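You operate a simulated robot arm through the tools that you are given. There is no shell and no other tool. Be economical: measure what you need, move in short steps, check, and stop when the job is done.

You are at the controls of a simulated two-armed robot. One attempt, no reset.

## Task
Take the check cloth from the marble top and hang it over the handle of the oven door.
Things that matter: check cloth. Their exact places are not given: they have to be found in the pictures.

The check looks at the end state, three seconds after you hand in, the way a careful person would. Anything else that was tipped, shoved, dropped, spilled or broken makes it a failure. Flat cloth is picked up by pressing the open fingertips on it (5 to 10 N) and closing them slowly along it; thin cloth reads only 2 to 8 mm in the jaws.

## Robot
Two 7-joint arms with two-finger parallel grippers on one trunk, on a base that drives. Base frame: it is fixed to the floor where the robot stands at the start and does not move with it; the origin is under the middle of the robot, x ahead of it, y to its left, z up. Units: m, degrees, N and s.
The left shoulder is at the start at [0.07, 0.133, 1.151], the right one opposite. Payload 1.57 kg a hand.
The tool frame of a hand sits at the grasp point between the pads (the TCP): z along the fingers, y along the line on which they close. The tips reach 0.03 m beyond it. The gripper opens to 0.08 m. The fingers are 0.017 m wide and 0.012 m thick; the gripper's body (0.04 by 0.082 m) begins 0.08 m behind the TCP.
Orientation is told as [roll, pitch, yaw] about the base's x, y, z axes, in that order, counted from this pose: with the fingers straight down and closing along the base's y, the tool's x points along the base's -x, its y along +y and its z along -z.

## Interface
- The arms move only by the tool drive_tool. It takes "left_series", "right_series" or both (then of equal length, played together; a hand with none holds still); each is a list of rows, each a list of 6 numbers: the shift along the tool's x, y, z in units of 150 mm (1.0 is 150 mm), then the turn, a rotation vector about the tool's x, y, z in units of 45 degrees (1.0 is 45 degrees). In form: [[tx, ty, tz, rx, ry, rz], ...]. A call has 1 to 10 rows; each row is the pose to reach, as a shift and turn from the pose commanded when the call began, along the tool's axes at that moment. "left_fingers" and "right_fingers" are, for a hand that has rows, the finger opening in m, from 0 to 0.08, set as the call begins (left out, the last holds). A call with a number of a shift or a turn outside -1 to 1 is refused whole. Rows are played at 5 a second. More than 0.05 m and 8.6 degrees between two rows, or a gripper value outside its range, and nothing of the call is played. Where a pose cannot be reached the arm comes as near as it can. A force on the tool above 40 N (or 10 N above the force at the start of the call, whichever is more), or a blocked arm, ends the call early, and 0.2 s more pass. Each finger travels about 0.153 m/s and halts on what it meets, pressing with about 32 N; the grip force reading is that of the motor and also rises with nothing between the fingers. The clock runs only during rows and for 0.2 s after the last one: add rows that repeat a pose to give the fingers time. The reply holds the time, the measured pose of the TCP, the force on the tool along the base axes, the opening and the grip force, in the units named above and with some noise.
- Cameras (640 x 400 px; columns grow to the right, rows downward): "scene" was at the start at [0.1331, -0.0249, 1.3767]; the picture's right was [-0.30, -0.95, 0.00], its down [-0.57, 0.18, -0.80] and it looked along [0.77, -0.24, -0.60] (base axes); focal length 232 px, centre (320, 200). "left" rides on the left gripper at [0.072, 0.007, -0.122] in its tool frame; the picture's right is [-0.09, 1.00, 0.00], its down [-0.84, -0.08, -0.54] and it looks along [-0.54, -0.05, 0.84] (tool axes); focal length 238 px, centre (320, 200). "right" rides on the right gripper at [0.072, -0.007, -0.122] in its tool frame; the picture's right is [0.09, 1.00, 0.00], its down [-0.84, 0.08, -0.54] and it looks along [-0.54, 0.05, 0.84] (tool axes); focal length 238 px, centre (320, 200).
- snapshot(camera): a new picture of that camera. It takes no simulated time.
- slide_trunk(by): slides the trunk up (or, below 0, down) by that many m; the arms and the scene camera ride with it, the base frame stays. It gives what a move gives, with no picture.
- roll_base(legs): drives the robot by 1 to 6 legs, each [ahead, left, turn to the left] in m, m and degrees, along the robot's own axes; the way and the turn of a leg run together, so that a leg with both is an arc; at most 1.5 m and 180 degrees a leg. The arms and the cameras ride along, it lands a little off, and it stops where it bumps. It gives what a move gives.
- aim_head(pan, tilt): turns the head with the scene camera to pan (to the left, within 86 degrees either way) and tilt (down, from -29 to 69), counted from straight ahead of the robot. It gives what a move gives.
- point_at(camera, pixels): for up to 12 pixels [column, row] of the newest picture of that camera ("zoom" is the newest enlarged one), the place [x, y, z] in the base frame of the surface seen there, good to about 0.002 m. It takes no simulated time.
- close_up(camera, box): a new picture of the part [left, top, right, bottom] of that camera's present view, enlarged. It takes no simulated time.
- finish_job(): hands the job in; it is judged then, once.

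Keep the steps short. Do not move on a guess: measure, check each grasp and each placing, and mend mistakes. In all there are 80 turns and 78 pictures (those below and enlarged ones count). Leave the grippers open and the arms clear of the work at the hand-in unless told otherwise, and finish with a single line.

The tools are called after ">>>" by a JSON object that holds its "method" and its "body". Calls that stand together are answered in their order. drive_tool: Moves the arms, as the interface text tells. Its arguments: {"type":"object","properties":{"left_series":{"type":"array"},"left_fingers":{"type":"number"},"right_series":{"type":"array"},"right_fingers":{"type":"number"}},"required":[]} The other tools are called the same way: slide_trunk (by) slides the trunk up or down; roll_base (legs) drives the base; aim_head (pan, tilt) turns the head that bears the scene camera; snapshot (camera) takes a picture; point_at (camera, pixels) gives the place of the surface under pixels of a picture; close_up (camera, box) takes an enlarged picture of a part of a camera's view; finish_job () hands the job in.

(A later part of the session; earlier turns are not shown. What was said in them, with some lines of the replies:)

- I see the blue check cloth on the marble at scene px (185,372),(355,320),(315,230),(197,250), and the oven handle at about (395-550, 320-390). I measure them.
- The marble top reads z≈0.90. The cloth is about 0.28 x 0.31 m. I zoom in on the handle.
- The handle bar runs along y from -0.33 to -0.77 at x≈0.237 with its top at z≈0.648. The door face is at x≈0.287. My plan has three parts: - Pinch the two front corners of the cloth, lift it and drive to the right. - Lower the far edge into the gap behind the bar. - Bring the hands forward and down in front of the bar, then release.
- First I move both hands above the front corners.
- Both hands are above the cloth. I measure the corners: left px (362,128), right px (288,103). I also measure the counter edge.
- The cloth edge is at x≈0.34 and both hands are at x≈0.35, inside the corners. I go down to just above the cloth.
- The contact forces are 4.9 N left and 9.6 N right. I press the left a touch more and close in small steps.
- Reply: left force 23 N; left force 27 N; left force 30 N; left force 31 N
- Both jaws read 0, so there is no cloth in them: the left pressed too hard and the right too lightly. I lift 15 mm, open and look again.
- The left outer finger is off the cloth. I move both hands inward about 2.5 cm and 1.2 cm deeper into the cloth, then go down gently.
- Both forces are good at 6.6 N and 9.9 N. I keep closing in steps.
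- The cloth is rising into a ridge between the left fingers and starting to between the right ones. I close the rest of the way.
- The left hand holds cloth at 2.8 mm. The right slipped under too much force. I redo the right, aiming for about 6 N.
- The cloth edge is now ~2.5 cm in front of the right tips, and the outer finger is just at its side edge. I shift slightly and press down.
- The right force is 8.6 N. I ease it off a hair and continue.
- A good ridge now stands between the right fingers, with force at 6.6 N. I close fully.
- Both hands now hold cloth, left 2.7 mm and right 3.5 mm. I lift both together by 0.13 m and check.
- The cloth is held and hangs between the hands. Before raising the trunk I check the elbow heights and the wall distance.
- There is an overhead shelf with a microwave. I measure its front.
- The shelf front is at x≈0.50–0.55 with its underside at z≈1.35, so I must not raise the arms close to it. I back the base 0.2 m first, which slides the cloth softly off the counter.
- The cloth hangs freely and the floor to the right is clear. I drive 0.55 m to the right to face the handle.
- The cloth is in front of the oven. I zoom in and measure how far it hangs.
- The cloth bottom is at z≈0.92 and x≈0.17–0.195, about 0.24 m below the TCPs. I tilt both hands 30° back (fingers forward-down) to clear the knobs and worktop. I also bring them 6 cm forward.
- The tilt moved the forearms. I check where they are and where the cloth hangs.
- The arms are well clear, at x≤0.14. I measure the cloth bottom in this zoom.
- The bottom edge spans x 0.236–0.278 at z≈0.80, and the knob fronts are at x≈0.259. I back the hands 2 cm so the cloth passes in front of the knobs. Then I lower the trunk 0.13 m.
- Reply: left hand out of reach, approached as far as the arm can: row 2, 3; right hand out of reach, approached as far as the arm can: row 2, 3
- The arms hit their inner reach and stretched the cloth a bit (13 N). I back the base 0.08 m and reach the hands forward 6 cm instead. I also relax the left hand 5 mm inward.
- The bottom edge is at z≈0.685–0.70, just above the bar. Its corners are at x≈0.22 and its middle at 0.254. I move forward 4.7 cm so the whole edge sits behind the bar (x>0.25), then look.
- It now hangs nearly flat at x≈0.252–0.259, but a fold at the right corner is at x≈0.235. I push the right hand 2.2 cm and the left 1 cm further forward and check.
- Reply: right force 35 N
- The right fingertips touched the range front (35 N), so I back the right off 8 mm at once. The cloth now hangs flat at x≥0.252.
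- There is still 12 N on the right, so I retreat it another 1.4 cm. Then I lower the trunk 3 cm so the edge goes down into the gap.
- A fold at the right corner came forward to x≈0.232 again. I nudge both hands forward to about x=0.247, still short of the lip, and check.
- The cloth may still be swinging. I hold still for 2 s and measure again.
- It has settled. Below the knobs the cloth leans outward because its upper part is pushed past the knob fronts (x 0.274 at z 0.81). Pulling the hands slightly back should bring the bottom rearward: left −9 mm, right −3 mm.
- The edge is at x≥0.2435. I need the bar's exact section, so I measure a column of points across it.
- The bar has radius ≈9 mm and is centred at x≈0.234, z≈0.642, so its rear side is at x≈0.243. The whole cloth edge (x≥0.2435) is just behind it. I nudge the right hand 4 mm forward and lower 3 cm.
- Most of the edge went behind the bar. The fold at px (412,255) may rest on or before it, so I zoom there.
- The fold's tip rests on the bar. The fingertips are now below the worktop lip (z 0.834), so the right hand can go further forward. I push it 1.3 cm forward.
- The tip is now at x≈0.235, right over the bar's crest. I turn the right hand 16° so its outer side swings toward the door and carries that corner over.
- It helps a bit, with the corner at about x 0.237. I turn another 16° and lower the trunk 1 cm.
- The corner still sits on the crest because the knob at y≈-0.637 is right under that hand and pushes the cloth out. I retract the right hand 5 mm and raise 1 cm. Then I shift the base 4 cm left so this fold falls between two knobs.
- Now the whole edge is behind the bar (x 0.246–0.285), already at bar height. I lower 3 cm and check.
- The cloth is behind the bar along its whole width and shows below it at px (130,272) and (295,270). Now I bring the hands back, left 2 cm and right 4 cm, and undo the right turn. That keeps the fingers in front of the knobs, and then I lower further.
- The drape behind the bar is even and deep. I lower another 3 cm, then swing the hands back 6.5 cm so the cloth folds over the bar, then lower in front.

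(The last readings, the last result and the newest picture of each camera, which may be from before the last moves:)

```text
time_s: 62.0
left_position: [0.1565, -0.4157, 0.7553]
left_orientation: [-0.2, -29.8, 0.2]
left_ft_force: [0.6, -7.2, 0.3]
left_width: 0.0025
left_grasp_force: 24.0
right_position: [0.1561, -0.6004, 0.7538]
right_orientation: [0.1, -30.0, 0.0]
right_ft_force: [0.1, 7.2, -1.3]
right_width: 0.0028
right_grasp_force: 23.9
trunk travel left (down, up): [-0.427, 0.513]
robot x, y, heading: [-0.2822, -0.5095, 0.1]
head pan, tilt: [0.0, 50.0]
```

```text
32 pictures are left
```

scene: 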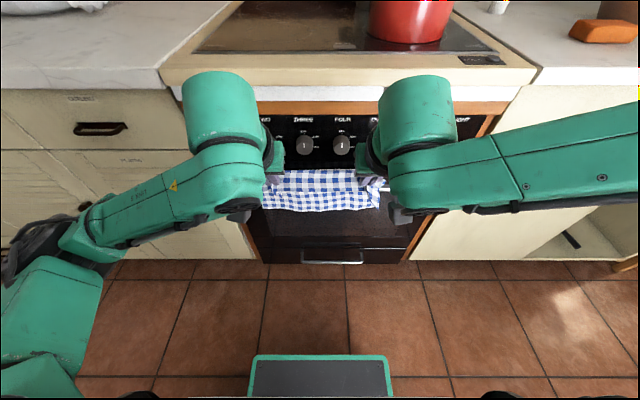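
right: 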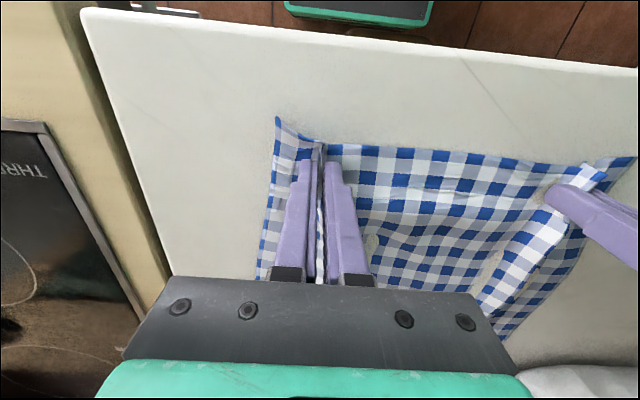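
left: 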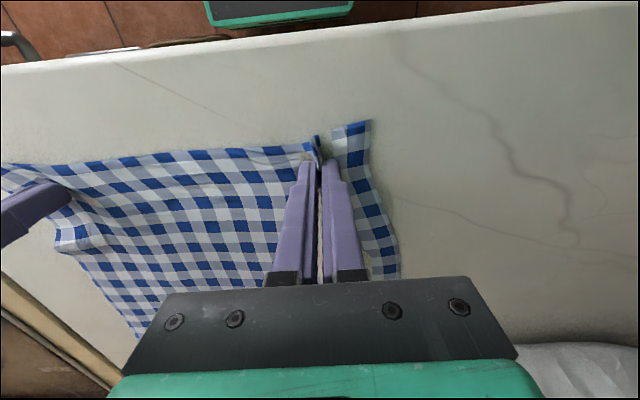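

I zoom to verify the cloth lies over the bar.

>>> {"method": "close_up", "body": {"camera": "scene", "box": [240, 140, 420, 240]}}

>>> {"method": "point_at", "body": {"camera": "zoom", "pixels": [[200, 120], [280, 120], [400, 120], [280, 150], [280, 180], [280, 210], [280, 245], [430, 200], [100, 230], [280, 165]]}}

```text
3.56 times, centred on (330, 190) of scene
```

zoom: 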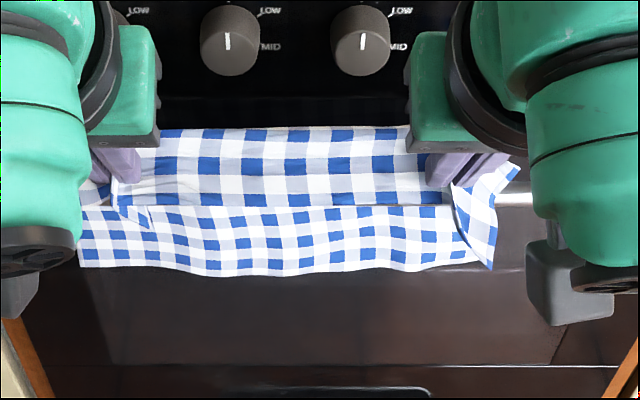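

```text
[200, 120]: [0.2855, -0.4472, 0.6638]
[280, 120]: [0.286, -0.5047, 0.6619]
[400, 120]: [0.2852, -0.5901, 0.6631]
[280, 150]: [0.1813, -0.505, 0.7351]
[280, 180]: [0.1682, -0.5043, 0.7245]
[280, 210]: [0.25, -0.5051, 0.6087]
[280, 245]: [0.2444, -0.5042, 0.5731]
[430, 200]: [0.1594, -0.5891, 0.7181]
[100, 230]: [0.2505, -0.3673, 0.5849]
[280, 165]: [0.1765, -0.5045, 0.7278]
```

The rear part hangs at x≈0.25 behind the bar, down to z≈0.56, and the top edge is in front at x≈0.18. I lower the hands in front of the bar.

>>> {"method": "slide_trunk", "body": {"by": -0.1}}

>>> {"method": "slide_trunk", "body": {"by": -0.04}}

>>> {"method": "snapshot", "body": {"camera": "scene"}}

```text
time_s: 63.3
left_position: [0.157, -0.4153, 0.655]
left_orientation: [-0.1, -29.7, 0.1]
left_ft_force: [1.0, -7.1, 1.7]
left_width: 0.0024
left_grasp_force: 23.8
right_position: [0.1566, -0.6001, 0.6548]
right_orientation: [0.1, -29.9, 0.1]
right_ft_force: [-0.3, 7.0, 0.0]
right_width: 0.0027
right_grasp_force: 23.7
trunk travel left (down, up): [-0.327, 0.613]
robot x, y, heading: [-0.2798, -0.5114, 0.1]
head pan, tilt: [0.0, 50.0]
```

```text
time_s: 64.1
left_position: [0.1574, -0.4152, 0.6161]
left_orientation: [-0.2, -29.6, 0.2]
left_ft_force: [-0.4, -7.0, 0.1]
left_width: 0.0027
left_grasp_force: 24.1
right_position: [0.1562, -0.6016, 0.6138]
right_orientation: [0.2, -29.9, 0.2]
right_ft_force: [-0.2, 7.4, -0.4]
right_width: 0.0029
right_grasp_force: 24.2
trunk travel left (down, up): [-0.287, 0.653]
robot x, y, heading: [-0.2794, -0.5122, 0.1]
head pan, tilt: [0.0, 50.0]
```

```text
30 pictures are left
```

scene: 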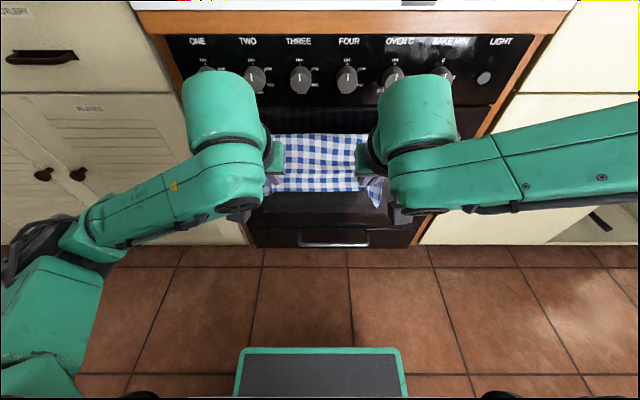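

>>> {"method": "close_up", "body": {"camera": "scene", "box": [230, 110, 410, 230]}}

>>> {"method": "point_at", "body": {"camera": "zoom", "pixels": [[320, 90], [320, 110], [320, 150], [320, 200], [320, 230], [320, 255], [200, 250], [490, 240], [510, 310], [470, 290]]}}

```text
3.33 times, centred on (320, 170) of scene
```

zoom: 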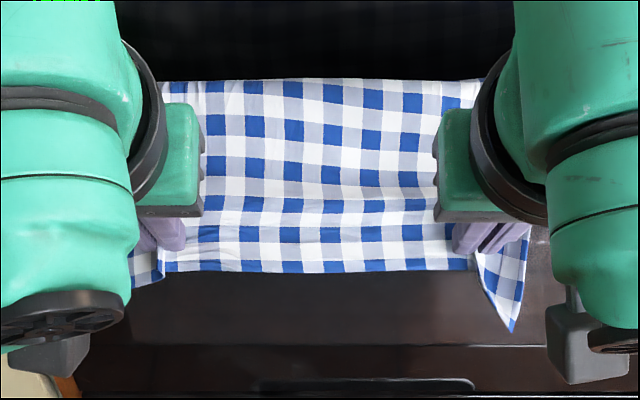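

```text
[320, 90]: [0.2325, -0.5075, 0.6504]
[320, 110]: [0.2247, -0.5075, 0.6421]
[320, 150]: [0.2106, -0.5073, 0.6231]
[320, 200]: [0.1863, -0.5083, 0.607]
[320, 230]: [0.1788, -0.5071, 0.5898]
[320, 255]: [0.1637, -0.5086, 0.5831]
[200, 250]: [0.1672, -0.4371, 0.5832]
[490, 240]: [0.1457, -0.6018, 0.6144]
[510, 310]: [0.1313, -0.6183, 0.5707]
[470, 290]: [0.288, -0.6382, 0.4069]
```

The cloth lies over the bar, with the crest at (0.2325, 0.650) and the front hanging to z≈0.58. I bring the hands 3 cm closer to the bar and 2 cm down to slacken the cloth. Then I open the fingers.

>>> {"method": "drive_tool", "body": {"left_series": [[-0.05, 0, 0.1, 0, 0, 0], [-0.107, 0, 0.215, 0, 0, 0], [-0.107, 0, 0.215, 0, 0, 0], [-0.107, 0, 0.215, 0, 0, 0]], "right_series": [[-0.05, 0.02, 0.1, 0, 0, 0], [-0.107, 0.04, 0.215, 0, 0, 0], [-0.107, 0.04, 0.215, 0, 0, 0], [-0.107, 0.04, 0.215, 0, 0, 0]]}}

>>> {"method": "drive_tool", "body": {"left_series": [[0, 0, 0, 0, 0, 0], [0, 0, 0, 0, 0, 0], [0, 0, 0, 0, 0, 0], [0, 0, 0, 0, 0, 0]], "right_series": [[0, 0, 0, 0, 0, 0], [0, 0, 0, 0, 0, 0], [0, 0, 0, 0, 0, 0], [0, 0, 0, 0, 0, 0]], "left_fingers": 0.04, "right_fingers": 0.04}}

>>> {"method": "close_up", "body": {"camera": "scene", "box": [230, 100, 410, 220]}}

```text
time_s: 65.1
left_position: [0.1875, -0.4144, 0.595]
left_orientation: [-0.1, -29.7, 0.3]
left_ft_force: [-0.7, -0.5, -0.2]
left_width: 0.0023
left_grasp_force: 23.8
right_position: [0.1862, -0.5952, 0.5944]
right_orientation: [0.1, -29.9, 0.0]
right_ft_force: [0.4, 0.1, 0.1]
right_width: 0.0027
right_grasp_force: 24.4
trunk travel left (down, up): [-0.287, 0.653]
robot x, y, heading: [-0.2795, -0.5095, -0.3]
head pan, tilt: [0.0, 50.0]
```

```text
time_s: 66.1
left_position: [0.187, -0.4162, 0.5953]
left_orientation: [0.0, -29.7, 0.2]
left_ft_force: [0.1, 0.2, 0.0]
left_width: 0.0401
left_grasp_force: 0.1
right_position: [0.1866, -0.5941, 0.5944]
right_orientation: [0.1, -29.9, 0.1]
right_ft_force: [-0.2, -0.7, 0.8]
right_width: 0.0398
right_grasp_force: 0.1
trunk travel left (down, up): [-0.287, 0.653]
robot x, y, heading: [-0.2799, -0.5105, -0.1]
head pan, tilt: [0.0, 50.0]
```

```text
3.33 times, centred on (320, 160) of scene
```

zoom: 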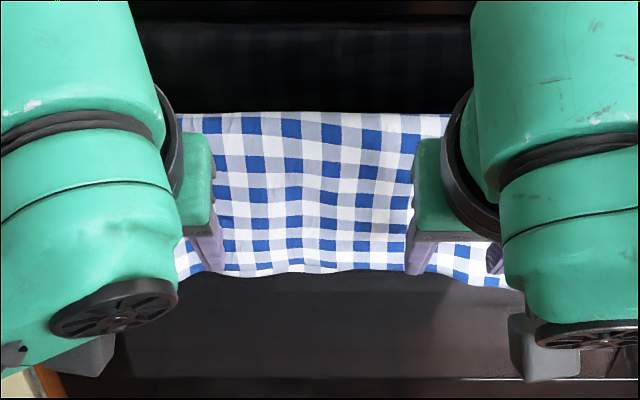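

The cloth stays on the bar after release. I back the base straight away by 0.3 m, so the fingers leave away from the door, and look.

>>> {"method": "roll_base", "body": {"legs": [[-0.1, 0, 0], [-0.2, 0, 0]]}}

>>> {"method": "snapshot", "body": {"camera": "scene"}}

```text
time_s: 68.5
left_position: [-0.115, -0.417, 0.5956]
left_orientation: [-0.1, -29.8, 0.3]
left_ft_force: [0.2, -0.3, 0.0]
left_width: 0.0397
left_grasp_force: 0.1
right_position: [-0.114, -0.595, 0.5943]
right_orientation: [0.1, -30.0, -0.1]
right_ft_force: [0.0, 1.2, 0.2]
right_width: 0.0399
right_grasp_force: 0.1
trunk travel left (down, up): [-0.287, 0.653]
robot x, y, heading: [-0.5767, -0.5108, -0.2]
head pan, tilt: [0.0, 50.0]
```

```text
27 pictures are left
```

scene: 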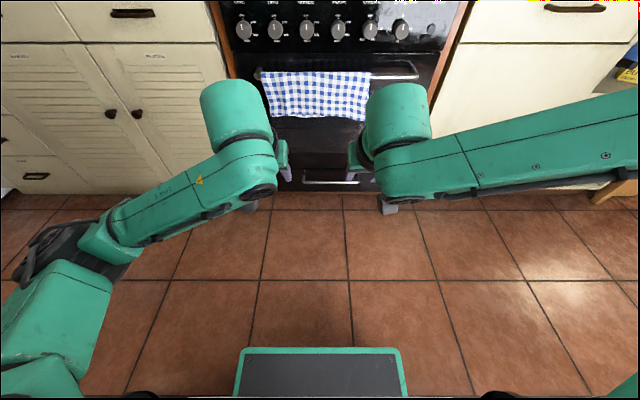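

The cloth hangs on the handle. I look closely, and survey the tops for anything disturbed.

>>> {"method": "close_up", "body": {"camera": "scene", "box": [240, 40, 430, 160]}}

>>> {"method": "point_at", "body": {"camera": "zoom", "pixels": [[250, 112], [250, 150], [250, 200], [250, 250], [250, 265], [400, 120], [400, 250], [110, 230], [425, 270]]}}

>>> {"method": "aim_head", "body": {"pan": 0, "tilt": 15}}

>>> {"method": "snapshot", "body": {"camera": "scene"}}

```text
3.33 times, centred on (335, 100) of scene
```

zoom: 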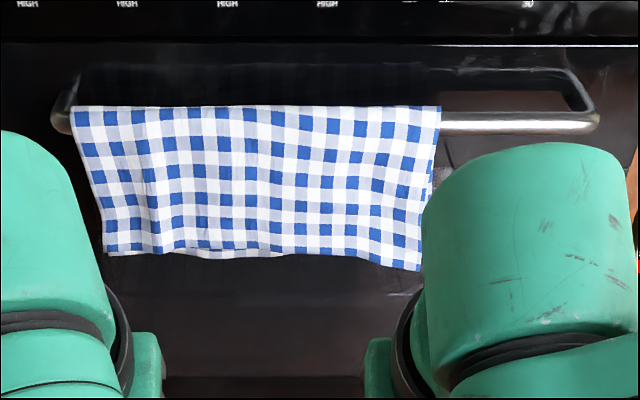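

```text
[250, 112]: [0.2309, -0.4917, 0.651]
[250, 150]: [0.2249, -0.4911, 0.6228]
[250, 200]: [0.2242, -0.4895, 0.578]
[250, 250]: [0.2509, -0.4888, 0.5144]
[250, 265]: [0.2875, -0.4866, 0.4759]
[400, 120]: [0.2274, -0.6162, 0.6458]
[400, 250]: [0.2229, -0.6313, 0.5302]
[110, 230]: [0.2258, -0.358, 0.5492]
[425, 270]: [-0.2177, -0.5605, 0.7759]
```

```text
time_s: 69.5
left_position: [-0.1138, -0.4166, 0.5951]
left_orientation: [-0.1, -29.7, 0.2]
left_ft_force: [-0.9, 0.2, 1.0]
left_width: 0.0401
left_grasp_force: 0.1
right_position: [-0.1144, -0.5939, 0.5929]
right_orientation: [0.1, -29.9, -0.1]
right_ft_force: [0.2, 0.0, 0.2]
right_width: 0.04
right_grasp_force: 0.0
trunk travel left (down, up): [-0.287, 0.653]
robot x, y, heading: [-0.5786, -0.5058, 0.3]
head pan, tilt: [0.0, 15.0]
```

```text
25 pictures are left
```

scene: 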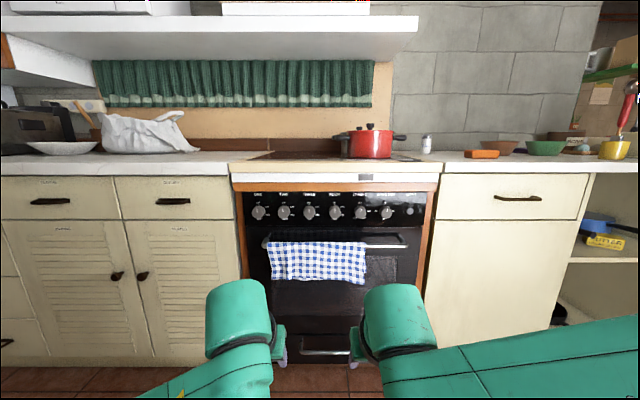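

The cloth is draped evenly over the bar, about 0.13 m front and back, and everything else stands as before. I open the grippers fully and hand in.

>>> {"method": "drive_tool", "body": {"left_series": [[0, 0, 0, 0, 0, 0], [0, 0, 0, 0, 0, 0], [0, 0, 0, 0, 0, 0]], "right_series": [[0, 0, 0, 0, 0, 0], [0, 0, 0, 0, 0, 0], [0, 0, 0, 0, 0, 0]], "left_fingers": 0.08, "right_fingers": 0.08}}

>>> {"method": "finish_job", "body": {}}

```text
time_s: 70.3
left_position: [-0.1129, -0.4156, 0.5951]
left_orientation: [-0.1, -29.7, 0.2]
left_ft_force: [0.4, 0.0, 0.8]
left_width: 0.0799
left_grasp_force: 0.1
right_position: [-0.1149, -0.5937, 0.5938]
right_orientation: [0.1, -29.8, 0.1]
right_ft_force: [-0.1, -0.4, 0.2]
right_width: 0.0803
right_grasp_force: 0.0
trunk travel left (down, up): [-0.287, 0.653]
robot x, y, heading: [-0.5786, -0.5076, 0.1]
head pan, tilt: [0.0, 15.0]
```

```text
The job is handed in.
```

The check cloth hangs evenly over the oven door handle, nothing else looks moved in the last picture, and the grippers are open and clear.
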